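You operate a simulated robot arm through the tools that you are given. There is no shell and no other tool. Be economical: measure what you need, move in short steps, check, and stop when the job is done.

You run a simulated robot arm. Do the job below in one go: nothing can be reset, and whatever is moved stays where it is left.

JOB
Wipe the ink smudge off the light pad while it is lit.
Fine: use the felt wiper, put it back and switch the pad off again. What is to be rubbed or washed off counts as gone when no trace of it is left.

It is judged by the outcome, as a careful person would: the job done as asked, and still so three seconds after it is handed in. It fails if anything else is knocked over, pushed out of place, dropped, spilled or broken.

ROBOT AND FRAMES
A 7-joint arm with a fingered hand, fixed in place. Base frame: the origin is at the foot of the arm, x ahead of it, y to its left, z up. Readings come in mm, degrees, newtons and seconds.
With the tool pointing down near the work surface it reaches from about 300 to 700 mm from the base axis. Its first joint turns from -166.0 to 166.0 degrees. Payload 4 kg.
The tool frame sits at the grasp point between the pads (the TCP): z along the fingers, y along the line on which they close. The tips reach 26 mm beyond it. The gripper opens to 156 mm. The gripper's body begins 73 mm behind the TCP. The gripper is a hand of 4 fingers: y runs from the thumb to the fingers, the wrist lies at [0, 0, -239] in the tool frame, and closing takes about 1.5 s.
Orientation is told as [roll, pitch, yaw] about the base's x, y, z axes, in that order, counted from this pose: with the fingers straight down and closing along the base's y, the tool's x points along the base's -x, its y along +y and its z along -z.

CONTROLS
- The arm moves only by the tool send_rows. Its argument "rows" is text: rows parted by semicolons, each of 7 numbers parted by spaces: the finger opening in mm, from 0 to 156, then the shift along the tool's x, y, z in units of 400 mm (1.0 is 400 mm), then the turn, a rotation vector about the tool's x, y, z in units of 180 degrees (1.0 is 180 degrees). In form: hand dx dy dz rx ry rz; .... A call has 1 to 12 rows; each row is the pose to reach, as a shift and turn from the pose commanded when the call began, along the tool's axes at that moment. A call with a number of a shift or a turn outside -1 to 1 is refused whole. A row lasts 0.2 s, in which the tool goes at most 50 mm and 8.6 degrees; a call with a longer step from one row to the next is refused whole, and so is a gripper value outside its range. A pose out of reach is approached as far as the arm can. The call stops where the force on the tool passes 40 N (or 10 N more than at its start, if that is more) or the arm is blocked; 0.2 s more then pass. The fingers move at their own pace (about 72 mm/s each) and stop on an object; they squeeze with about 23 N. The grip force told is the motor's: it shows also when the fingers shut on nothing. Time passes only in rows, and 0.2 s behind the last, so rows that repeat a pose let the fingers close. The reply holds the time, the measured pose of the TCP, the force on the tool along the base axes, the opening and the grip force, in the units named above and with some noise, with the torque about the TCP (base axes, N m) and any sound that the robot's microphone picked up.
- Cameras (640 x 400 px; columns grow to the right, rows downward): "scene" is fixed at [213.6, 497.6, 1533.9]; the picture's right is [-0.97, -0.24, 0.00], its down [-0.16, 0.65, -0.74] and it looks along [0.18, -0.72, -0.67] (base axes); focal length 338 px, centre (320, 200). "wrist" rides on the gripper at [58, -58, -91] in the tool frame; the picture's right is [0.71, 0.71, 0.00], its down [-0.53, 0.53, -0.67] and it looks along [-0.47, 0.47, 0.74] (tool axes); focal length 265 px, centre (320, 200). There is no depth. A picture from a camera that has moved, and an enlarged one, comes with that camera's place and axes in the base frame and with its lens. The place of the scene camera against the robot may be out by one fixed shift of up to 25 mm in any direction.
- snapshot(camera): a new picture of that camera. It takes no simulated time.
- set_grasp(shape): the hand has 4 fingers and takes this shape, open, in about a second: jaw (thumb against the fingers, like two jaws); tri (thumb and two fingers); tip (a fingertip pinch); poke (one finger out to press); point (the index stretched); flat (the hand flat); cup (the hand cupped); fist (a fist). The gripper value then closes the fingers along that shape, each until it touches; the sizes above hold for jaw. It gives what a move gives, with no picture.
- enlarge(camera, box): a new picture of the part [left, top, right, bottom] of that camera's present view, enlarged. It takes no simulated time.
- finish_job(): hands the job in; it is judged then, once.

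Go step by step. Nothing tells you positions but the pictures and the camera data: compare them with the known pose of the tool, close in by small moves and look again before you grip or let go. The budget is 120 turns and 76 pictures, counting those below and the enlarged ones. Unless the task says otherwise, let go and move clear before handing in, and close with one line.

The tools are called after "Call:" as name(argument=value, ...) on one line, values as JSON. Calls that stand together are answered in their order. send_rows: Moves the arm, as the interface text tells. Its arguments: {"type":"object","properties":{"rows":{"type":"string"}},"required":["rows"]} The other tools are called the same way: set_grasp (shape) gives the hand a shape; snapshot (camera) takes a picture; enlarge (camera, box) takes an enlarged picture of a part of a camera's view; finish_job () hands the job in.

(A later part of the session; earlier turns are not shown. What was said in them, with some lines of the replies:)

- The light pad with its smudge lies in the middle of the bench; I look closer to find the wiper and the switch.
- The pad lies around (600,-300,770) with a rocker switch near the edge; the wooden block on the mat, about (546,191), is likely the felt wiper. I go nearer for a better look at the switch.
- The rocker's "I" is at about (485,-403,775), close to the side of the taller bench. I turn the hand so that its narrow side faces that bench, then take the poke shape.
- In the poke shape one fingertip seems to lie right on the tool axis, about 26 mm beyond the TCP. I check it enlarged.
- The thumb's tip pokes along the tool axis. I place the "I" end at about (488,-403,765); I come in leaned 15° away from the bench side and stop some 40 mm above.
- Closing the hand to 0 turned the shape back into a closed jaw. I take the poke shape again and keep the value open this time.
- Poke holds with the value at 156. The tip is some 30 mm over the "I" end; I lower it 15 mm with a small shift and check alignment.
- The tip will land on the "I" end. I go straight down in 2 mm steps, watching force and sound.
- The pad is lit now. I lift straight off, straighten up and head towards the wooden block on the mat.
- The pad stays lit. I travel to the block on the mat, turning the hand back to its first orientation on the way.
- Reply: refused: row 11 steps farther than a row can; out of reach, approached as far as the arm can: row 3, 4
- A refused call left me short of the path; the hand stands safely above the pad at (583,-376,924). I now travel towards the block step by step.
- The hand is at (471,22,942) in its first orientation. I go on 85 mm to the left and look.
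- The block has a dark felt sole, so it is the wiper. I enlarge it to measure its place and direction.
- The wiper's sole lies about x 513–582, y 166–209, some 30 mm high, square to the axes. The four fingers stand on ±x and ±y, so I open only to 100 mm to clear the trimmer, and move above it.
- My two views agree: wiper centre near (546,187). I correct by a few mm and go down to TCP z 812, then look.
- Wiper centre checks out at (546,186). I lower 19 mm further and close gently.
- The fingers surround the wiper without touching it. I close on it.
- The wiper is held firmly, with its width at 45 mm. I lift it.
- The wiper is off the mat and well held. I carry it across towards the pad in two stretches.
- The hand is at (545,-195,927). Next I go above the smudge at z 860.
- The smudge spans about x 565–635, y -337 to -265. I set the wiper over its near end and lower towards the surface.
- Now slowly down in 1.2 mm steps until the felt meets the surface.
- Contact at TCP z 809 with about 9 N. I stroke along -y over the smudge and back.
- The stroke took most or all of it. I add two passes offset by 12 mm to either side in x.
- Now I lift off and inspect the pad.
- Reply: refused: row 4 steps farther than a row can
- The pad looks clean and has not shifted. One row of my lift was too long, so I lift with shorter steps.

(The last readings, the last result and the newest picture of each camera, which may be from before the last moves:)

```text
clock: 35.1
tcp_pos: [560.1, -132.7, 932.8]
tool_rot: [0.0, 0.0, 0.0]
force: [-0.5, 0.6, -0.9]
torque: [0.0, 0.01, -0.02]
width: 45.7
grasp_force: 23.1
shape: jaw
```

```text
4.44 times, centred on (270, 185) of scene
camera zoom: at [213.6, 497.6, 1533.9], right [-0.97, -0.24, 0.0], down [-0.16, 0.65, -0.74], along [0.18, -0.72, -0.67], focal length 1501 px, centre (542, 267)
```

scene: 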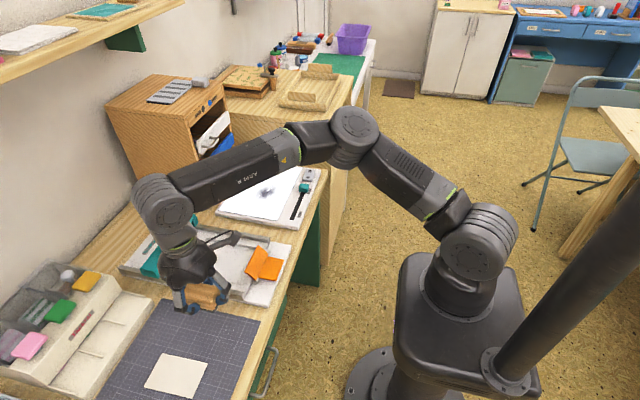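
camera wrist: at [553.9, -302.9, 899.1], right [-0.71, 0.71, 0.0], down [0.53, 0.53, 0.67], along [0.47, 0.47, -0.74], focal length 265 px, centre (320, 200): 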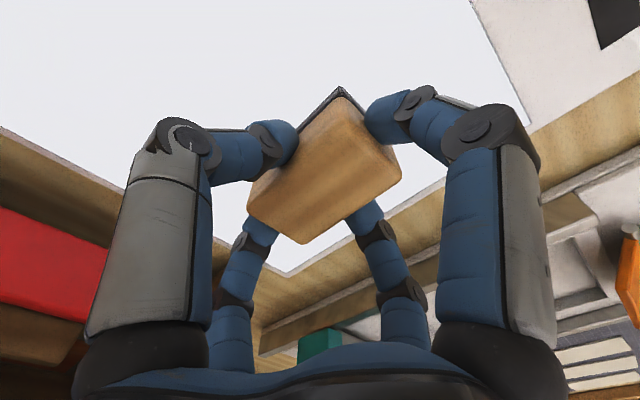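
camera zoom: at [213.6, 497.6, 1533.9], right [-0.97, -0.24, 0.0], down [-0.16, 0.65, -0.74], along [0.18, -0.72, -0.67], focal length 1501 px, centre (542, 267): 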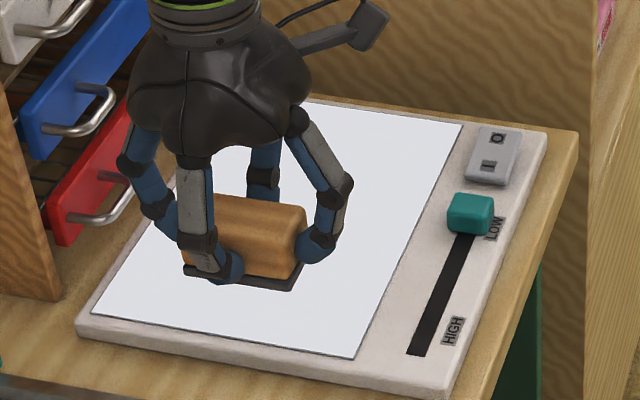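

The hand still hides the pad. I carry the wiper back over the mat and then look at the pad unobstructed.

Call:
send_rows(rows="0 0.005 0.05 0 0 0 0; 0 0.01 0.15 0 0 0 0; 0 0.015 0.25 0 0 0 0; 0 0.02 0.35 0 0 0 0; 0 0.025 0.45 0 0 0 0; 0 0.03 0.55 0 0 0 0; 0 0.035 0.65 0 0 0 0; 0 0.0375 0.75 0 0 0 0; 0 0.0375 0.8 0 0 0 0; 0 0.0375 0.8 0 0 0 0; 0 0.0375 0.8 0 0 0 0")

Call:
enlarge(camera="scene", box=[210, 140, 330, 230])

Call:
snapshot(camera="wrist")

```text
clock: 37.5
tcp_pos: [544.0, 189.4, 929.9]
tool_rot: [0.0, -0.1, 0.1]
force: [-0.2, -0.8, -0.4]
torque: [-0.01, 0.01, 0.0]
width: 45.7
grasp_force: 23.1
shape: jaw
```

```text
4.44 times, centred on (270, 185) of scene
camera zoom: at [213.6, 497.6, 1533.9], right [-0.97, -0.24, 0.0], down [-0.16, 0.65, -0.74], along [0.18, -0.72, -0.67], focal length 1501 px, centre (542, 267)
```

zoom: 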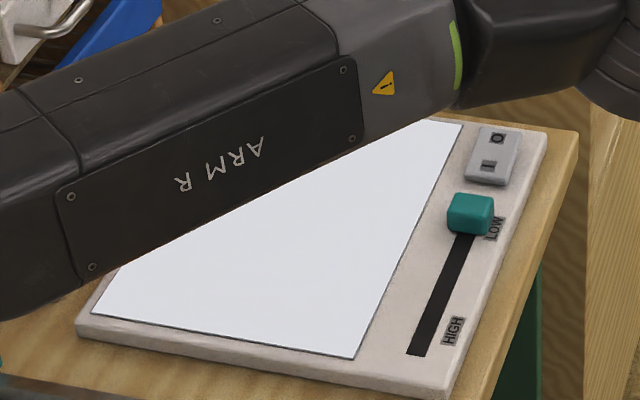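

```text
33 pictures are left
camera wrist: at [485.7, 130.5, 1019.3], right [-0.71, 0.71, 0.0], down [0.53, 0.53, 0.67], along [0.47, 0.47, -0.74], focal length 265 px, centre (320, 200)
```

wrist: 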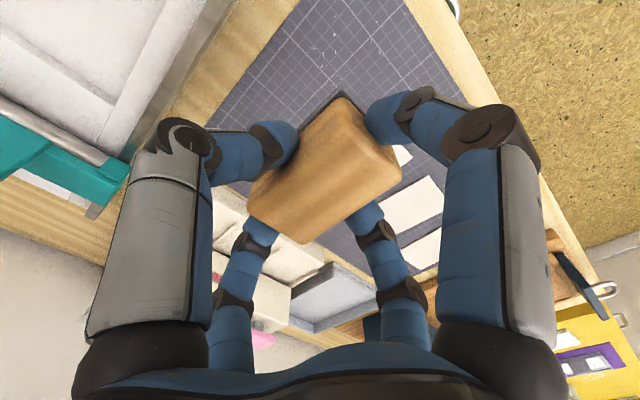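

The smudge area is spotless on the lit pad. I lower the wiper to its old spot on the mat.

Call:
send_rows(rows="0 -0.0025 -0.003 0.09 0 0 0; 0 -0.0025 -0.003 0.18 0 0 0; 0 -0.0025 -0.003 0.26 0 0 0; 0 -0.0025 -0.003 0.31 0 0 0; 0 -0.0025 -0.003 0.325 0 0 0; 0 -0.0025 -0.003 0.325 0 0 0")

Call:
send_rows(rows="0 0 0 0.0025 0 0 0; 0 0 0 0.005 0 0 0; 0 0 0 0.0075 0 0 0; 0 0 0 0.01 0 0 0; 0 0 0 0.0125 0 0 0; 0 0 0 0.0125 0 0 0")

Call:
enlarge(camera="scene", box=[150, 270, 270, 360])

```text
clock: 38.9
tcp_pos: [543.5, 187.5, 797.8]
tool_rot: [0.0, -0.1, 0.0]
force: [0.2, -0.1, 0.3]
torque: [-0.05, -0.04, -0.02]
width: 45.8
grasp_force: 23.0
shape: jaw
```

```text
clock: 40.3
tcp_pos: [545.4, 185.6, 793.6]
tool_rot: [0.0, -0.1, 0.1]
force: [0.1, -0.3, -0.6]
torque: [-0.05, 0.02, 0.0]
width: 45.9
grasp_force: 23.0
shape: jaw
```

```text
4.44 times, centred on (210, 315) of scene
camera zoom: at [213.6, 497.6, 1533.9], right [-0.97, -0.24, 0.0], down [-0.16, 0.65, -0.74], along [0.18, -0.72, -0.67], focal length 1501 px, centre (809, -311)
```

zoom: 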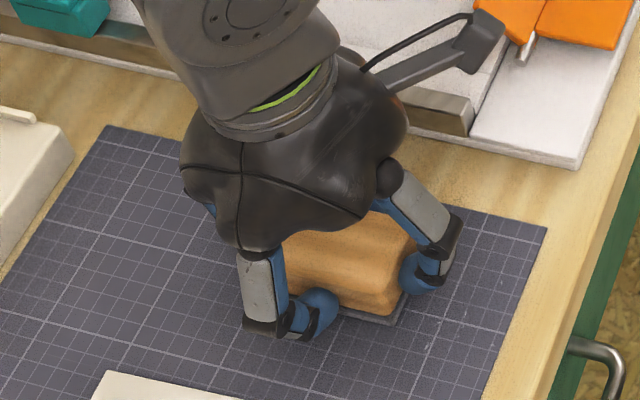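

It is almost down; no contact force yet. I lower in sub-millimetre steps.

Call:
send_rows(rows="0 0 0 0.0012 0 0 0; 0 0 0 0.0025 0 0 0; 0 0 0 0.0037 0 0 0; 0 0 0 0.005 0 0 0; 0 0 0 0.005 0 0 0")

```text
clock: 41.5
tcp_pos: [545.5, 186.3, 792.0]
tool_rot: [-0.1, -0.1, 0.0]
force: [-2.1, -0.8, 2.5]
torque: [-0.03, 0.01, -0.03]
width: 45.8
grasp_force: 23.4
shape: jaw
```

The wiper now stands on the mat with a light load. I open to 100 mm and rise.

Call:
send_rows(rows="60 0 0 0 0 0 0; 80 0 0 0 0 0 0; 100 0 0 0 0 0 0; 100 0 0 0 0 0 0; 100 0 0 0 0 0 0; 100 0 0 -0.03 0 0 0; 100 0 0 -0.12 0 0 0; 100 0 0 -0.24 0 0 0; 100 0 0 -0.34 0 0 0; 100 0 0 -0.34 0 0 0")

Call:
snapshot(camera="wrist")

Call:
enlarge(camera="scene", box=[100, 270, 300, 400])

```text
clock: 43.7
tcp_pos: [545.7, 186.2, 925.2]
tool_rot: [0.0, -0.1, 0.0]
force: [-0.1, 0.8, 0.2]
torque: [0.02, 0.01, 0.02]
width: 99.4
grasp_force: 0.1
shape: jaw
```

```text
31 pictures are left
camera wrist: at [487.3, 128.8, 1015.8], right [-0.71, 0.71, 0.0], down [0.53, 0.53, 0.67], along [0.47, 0.47, -0.74], focal length 265 px, centre (320, 200)
```

wrist: 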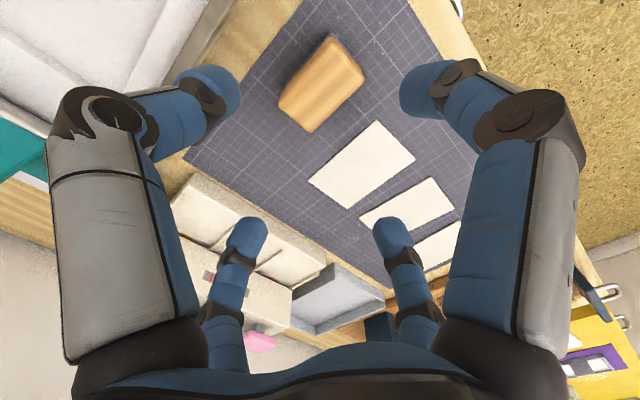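

```text
3.08 times, centred on (200, 335) of scene
camera zoom: at [213.6, 497.6, 1533.9], right [-0.97, -0.24, 0.0], down [-0.16, 0.65, -0.74], along [0.18, -0.72, -0.67], focal length 1039 px, centre (689, -215)
```

zoom: 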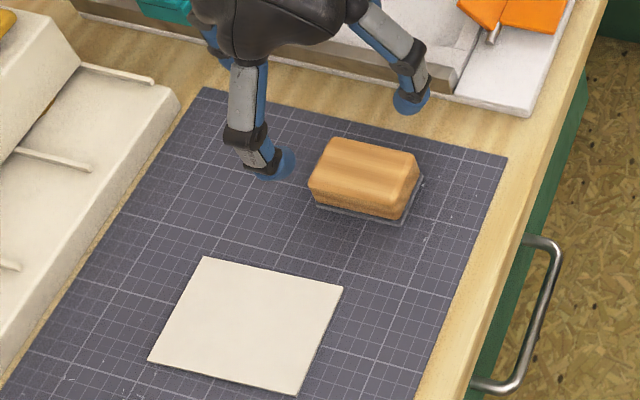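

The wiper is back within a few mm of its old place. Now I travel back to the switch to turn the pad off.

Call:
send_rows(rows="100 0.015 -0.1 -0.01 0 0 0; 100 0.03 -0.2 -0.02 0 0 0; 100 0.045 -0.3 -0.03 0 0 0; 100 0.06 -0.4 -0.04 0 0 0; 100 0.075 -0.5 -0.05 0 0 0; 100 0.09 -0.6 -0.06 0 0 0; 100 0.105 -0.7 -0.075 0 0 0; 100 0.12 -0.8 -0.075 0 0 0; 100 0.135 -0.9 -0.075 0 0 0; 100 0.1525 -0.98 -0.075 0 0 0; 100 0.1525 -0.98 -0.075 0 0 0")

Call:
send_rows(rows="156 0 -0.025 0 0 0 0.0455; 156 0 -0.05 0 0 0 0.091; 156 0 -0.075 0 0 0 0.1365; 156 0 -0.1 0 0 0 0.182; 156 0 -0.125 0 0 0 0.2275; 156 0 -0.15 0 0 0 0.273; 156 0 -0.175 0 0 0 0.3185; 156 0 -0.2 0 0 0 0.364; 156 0 -0.225 0 0 0 0.4095; 156 0 -0.25 0 0 0 0.455; 156 0 -0.25 0 0 0 0.5; 156 0 -0.25 0 0 0 0.5")

```text
clock: 46.1
tcp_pos: [484.4, -209.1, 957.6]
tool_rot: [0.0, -0.1, -0.1]
force: [-0.4, 0.3, 0.1]
torque: [-0.01, -0.04, 0.01]
width: 99.5
grasp_force: 0.1
shape: jaw
```

```text
clock: 48.7
tcp_pos: [486.1, -305.1, 956.6]
tool_rot: [0.1, 0.0, -90.2]
force: [0.2, 0.2, 0.1]
torque: [0.02, 0.03, 0.02]
width: 155.8
grasp_force: 0.2
shape: jaw
```

I take the poke shape here, lean 25° away from the bench side and come down over the "O" end.

Call:
set_grasp(shape="poke")

Call:
send_rows(rows="156 -0.06 0 0.048 0 -0.035 0; 156 -0.12 0 0.096 0 -0.07 0; 156 -0.18 0 0.144 0 -0.105 0; 156 -0.2375 0 0.1925 0 -0.139 0; 156 -0.2375 0 0.1925 0 -0.139 0")

Call:
snapshot(camera="wrist")

Call:
enlarge(camera="scene", box=[210, 100, 350, 220])

```text
clock: 49.6
tcp_pos: [485.0, -305.1, 955.9]
tool_rot: [0.0, 0.0, -90.0]
force: [-0.2, 0.4, 0.1]
torque: [0.0, 0.03, -0.01]
width: 0.1
grasp_force: 0.0
shape: poke
```

```text
clock: 50.8
tcp_pos: [483.3, -417.6, 895.0]
tool_rot: [-0.3, -24.5, -89.3]
force: [-0.1, 0.3, -0.4]
torque: [-0.01, 0.0, -0.01]
width: 0.0
grasp_force: 0.0
shape: poke
out of reach, approached as far as the arm can: row 4, 5
```

```text
29 pictures are left
camera wrist: at [423.8, -327.2, 953.5], right [0.7, 0.65, -0.29], down [0.53, -0.2, 0.82], along [0.48, -0.73, -0.48], focal length 265 px, centre (320, 200)
```

wrist: 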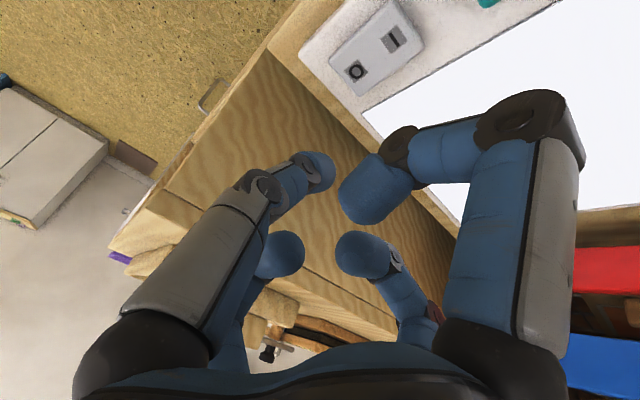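

```text
3.33 times, centred on (280, 160) of scene
camera zoom: at [213.6, 497.6, 1533.9], right [-0.97, -0.24, 0.0], down [-0.16, 0.65, -0.74], along [0.18, -0.72, -0.67], focal length 1126 px, centre (453, 333)
```

zoom: 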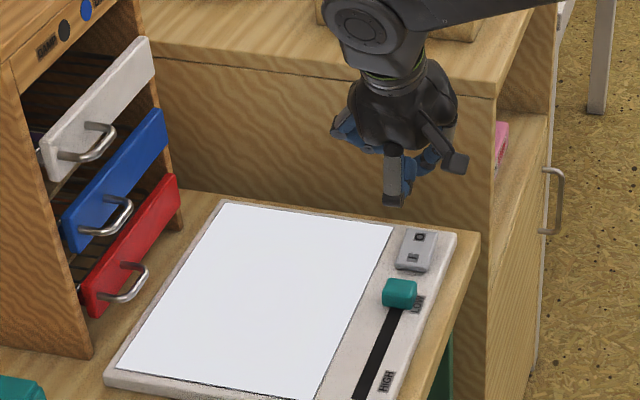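

That lean is beyond the arm's reach here. I back off, straighten, and will instead turn the hand diagonal (yaw -45°), so no finger sticks out towards the bench side.

Call:
send_rows(rows="156 0.032 0 -0.051 0 0.034 0; 156 0.064 0 -0.102 0 0.068 0; 156 0.095 0 -0.153 0 0.102 0; 156 0.095 0 -0.153 0 0.136 0; 156 0.095 0 -0.153 0 0.136 0")

```text
clock: 52.0
tcp_pos: [483.6, -357.5, 934.9]
tool_rot: [0.1, -0.5, -89.9]
force: [-0.5, -0.5, 0.1]
torque: [-0.01, 0.0, -0.01]
width: 0.0
grasp_force: 0.1
shape: poke
```

Straight again at (484,-357,935). I turn to yaw -45°.

Call:
send_rows(rows="156 0 0 0 0 0 -0.042; 156 0 0 0 0 0 -0.084; 156 0 0 0 0 0 -0.126; 156 0 0 0 0 0 -0.168; 156 0 0 0 0 0 -0.21; 156 0 0 0 0 0 -0.25; 156 0 0 0 0 0 -0.25")

```text
clock: 53.6
tcp_pos: [483.9, -358.0, 934.5]
tool_rot: [-0.4, -0.4, -45.0]
force: [-0.4, -0.7, 1.0]
torque: [0.02, 0.0, -0.01]
width: 0.0
grasp_force: 0.0
shape: poke
```

Now I lean 15° and descend diagonally to about 35 mm above the "O" end.

Call:
send_rows(rows="156 -0.0274 -0.0283 0.056 0.0147 -0.0147 0; 156 -0.0548 -0.0565 0.1125 0.0295 -0.0295 0; 156 -0.0822 -0.0848 0.169 0.0442 -0.0442 0; 156 -0.1096 -0.113 0.225 0.0589 -0.0589 0; 156 -0.1096 -0.113 0.225 0.0589 -0.0589 0")

Call:
snapshot(camera="wrist")

Call:
enlarge(camera="scene", box=[250, 120, 350, 210])

```text
clock: 54.8
tcp_pos: [484.2, -422.5, 844.1]
tool_rot: [-11.0, -11.0, -43.8]
force: [-0.8, 1.0, -0.9]
torque: [0.04, 0.01, -0.01]
width: 0.0
grasp_force: 0.1
shape: poke
```

```text
27 pictures are left
camera wrist: at [402.0, -397.2, 931.8], right [0.0, 0.96, -0.27], down [0.74, 0.18, 0.64], along [0.67, -0.2, -0.72], focal length 265 px, centre (320, 200)
```

wrist: 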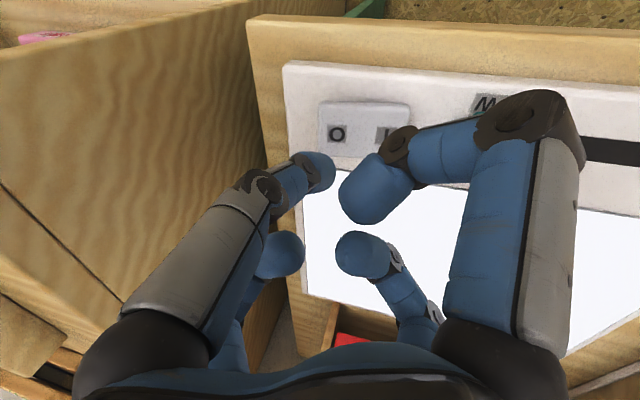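

```text
4.44 times, centred on (300, 165) of scene
camera zoom: at [213.6, 497.6, 1533.9], right [-0.97, -0.24, 0.0], down [-0.16, 0.65, -0.74], along [0.18, -0.72, -0.67], focal length 1501 px, centre (409, 356)
```

zoom: 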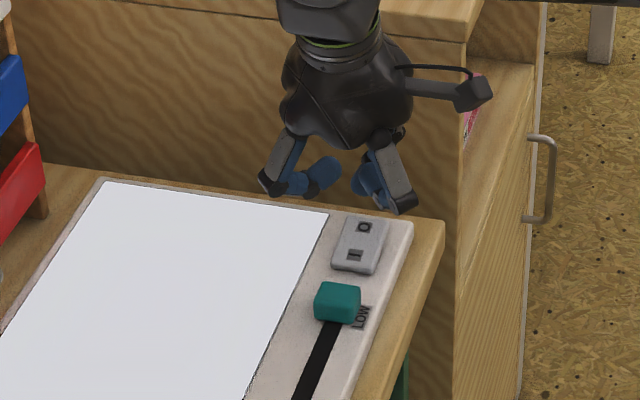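

The "O" is right where expected, at (482,-427). I go straight down 20 mm and look for clearance.

Call:
send_rows(rows="156 0.0046 0.0046 0.0242 0 0 0; 156 0.0092 0.0092 0.0483 0 0 0; 156 0.0092 0.0092 0.0483 0 0 0")

Call:
snapshot(camera="wrist")

Call:
enlarge(camera="scene", box=[260, 130, 340, 200])

```text
clock: 55.6
tcp_pos: [483.3, -421.6, 826.4]
tool_rot: [-11.0, -11.0, -43.9]
force: [0.4, 0.5, 0.7]
torque: [-0.01, 0.02, 0.01]
width: 0.0
grasp_force: 0.1
shape: poke
```

```text
25 pictures are left
camera wrist: at [401.8, -397.0, 913.0], right [0.0, 0.96, -0.27], down [0.74, 0.18, 0.64], along [0.67, -0.2, -0.72], focal length 265 px, centre (320, 200)
```

wrist: 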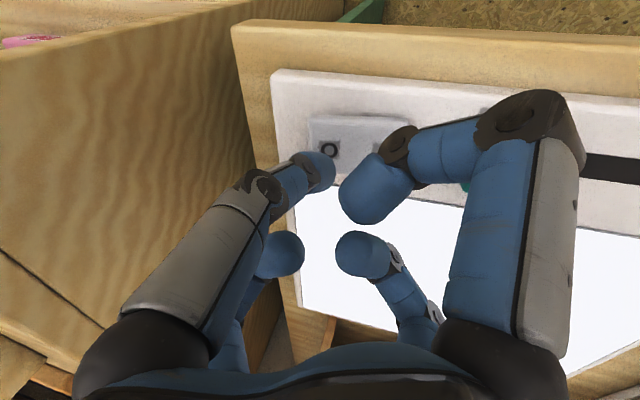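

```text
5.71 times, centred on (300, 165) of scene
camera zoom: at [213.6, 497.6, 1533.9], right [-0.97, -0.24, 0.0], down [-0.16, 0.65, -0.74], along [0.18, -0.72, -0.67], focal length 1930 px, centre (434, 400)
```

zoom: 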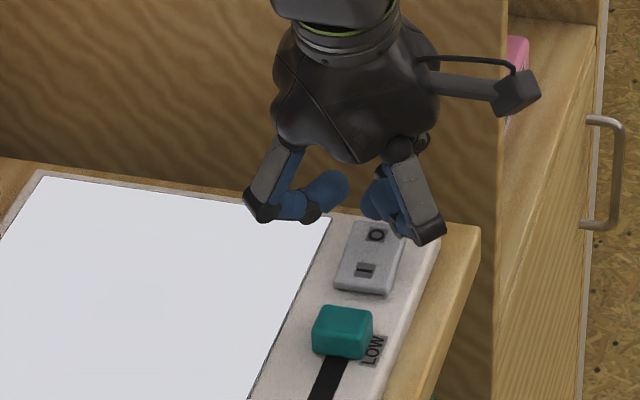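

Clear on all sides. I press down in 2 mm steps.

Call:
send_rows(rows="156 0.0009 0.0009 0.0048 0 0 0; 156 0.0018 0.0018 0.0097 0 0 0; 156 0.0027 0.0027 0.0145 0 0 0; 156 0.0037 0.0037 0.0193 0 0 0; 156 0.0046 0.0046 0.0242 0 0 0; 156 0.0055 0.0055 0.029 0 0 0; 156 0.0064 0.0064 0.0338 0 0 0; 156 0.0073 0.0073 0.0386 0 0 0; 156 0.0082 0.0082 0.0435 0 0 0")

Call:
enlarge(camera="scene", box=[210, 120, 350, 230])

```text
clock: 57.6
tcp_pos: [484.2, -421.5, 808.1]
tool_rot: [-11.1, -11.1, -44.0]
force: [-1.5, -0.7, 8.5]
torque: [-0.12, 0.1, -0.01]
width: 0.0
grasp_force: 0.0
shape: poke
```

```text
3.64 times, centred on (280, 175) of scene
camera zoom: at [213.6, 497.6, 1533.9], right [-0.97, -0.24, 0.0], down [-0.16, 0.65, -0.74], along [0.18, -0.72, -0.67], focal length 1228 px, centre (466, 291)
```

zoom: 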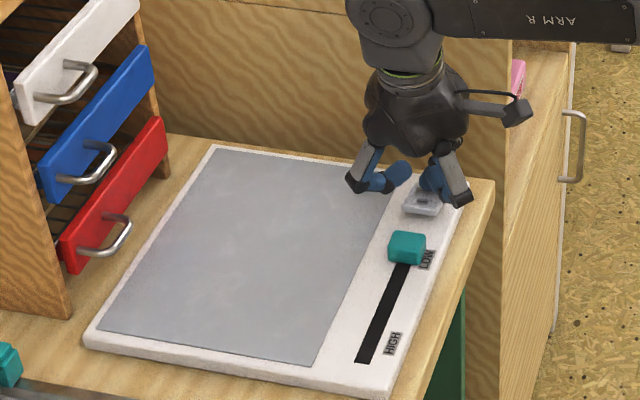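

The pad is off and clean. I lift straight off and check the final state.

Call:
send_rows(rows="156 -0.0092 -0.0092 -0.0483 0 0 0; 156 -0.025 -0.025 -0.133 0 0 0; 156 -0.045 -0.045 -0.24 0 0 0; 156 -0.065 -0.065 -0.34 0 0 0; 156 0.0 0.0 -0.37 0 0 0; 156 0.0 0.0 -0.37 0 0 0")

Call:
snapshot(camera="scene")

Call:
enlarge(camera="scene", box=[200, 140, 340, 230])

```text
clock: 59.0
tcp_pos: [483.8, -379.4, 951.8]
tool_rot: [-11.1, -11.0, -44.0]
force: [-0.1, -0.3, -0.2]
torque: [0.02, -0.02, -0.01]
width: 0.0
grasp_force: 0.2
shape: poke
```

```text
22 pictures are left
```

scene: 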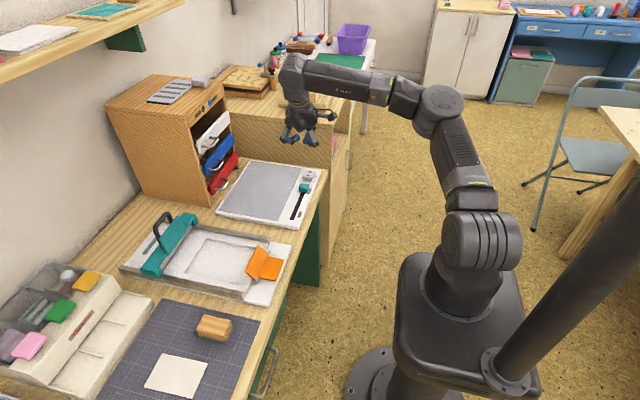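

```text
4.44 times, centred on (270, 185) of scene
camera zoom: at [213.6, 497.6, 1533.9], right [-0.97, -0.24, 0.0], down [-0.16, 0.65, -0.74], along [0.18, -0.72, -0.67], focal length 1501 px, centre (542, 267)
```

zoom: 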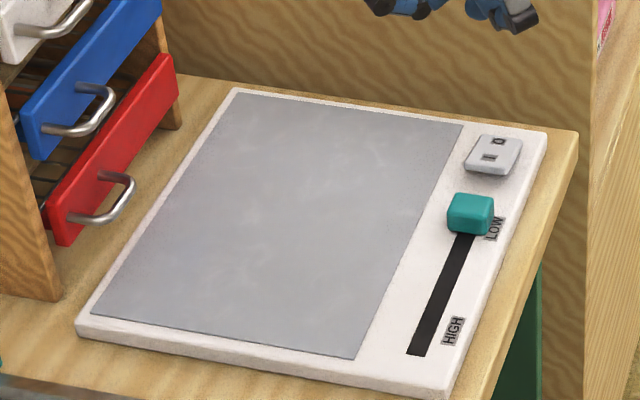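

The smudge is gone, the pad is switched off and in its place, the wiper is back on the mat and the hand is clear. I hand the job in.

Call:
finish_job()

```text
The job is handed in.
```

I wiped the ink smudge off the lit pad with the felt wiper; no trace showed in the last picture. The wiper is back on the mat, about 4 mm from where it started, and the pad is switched off.
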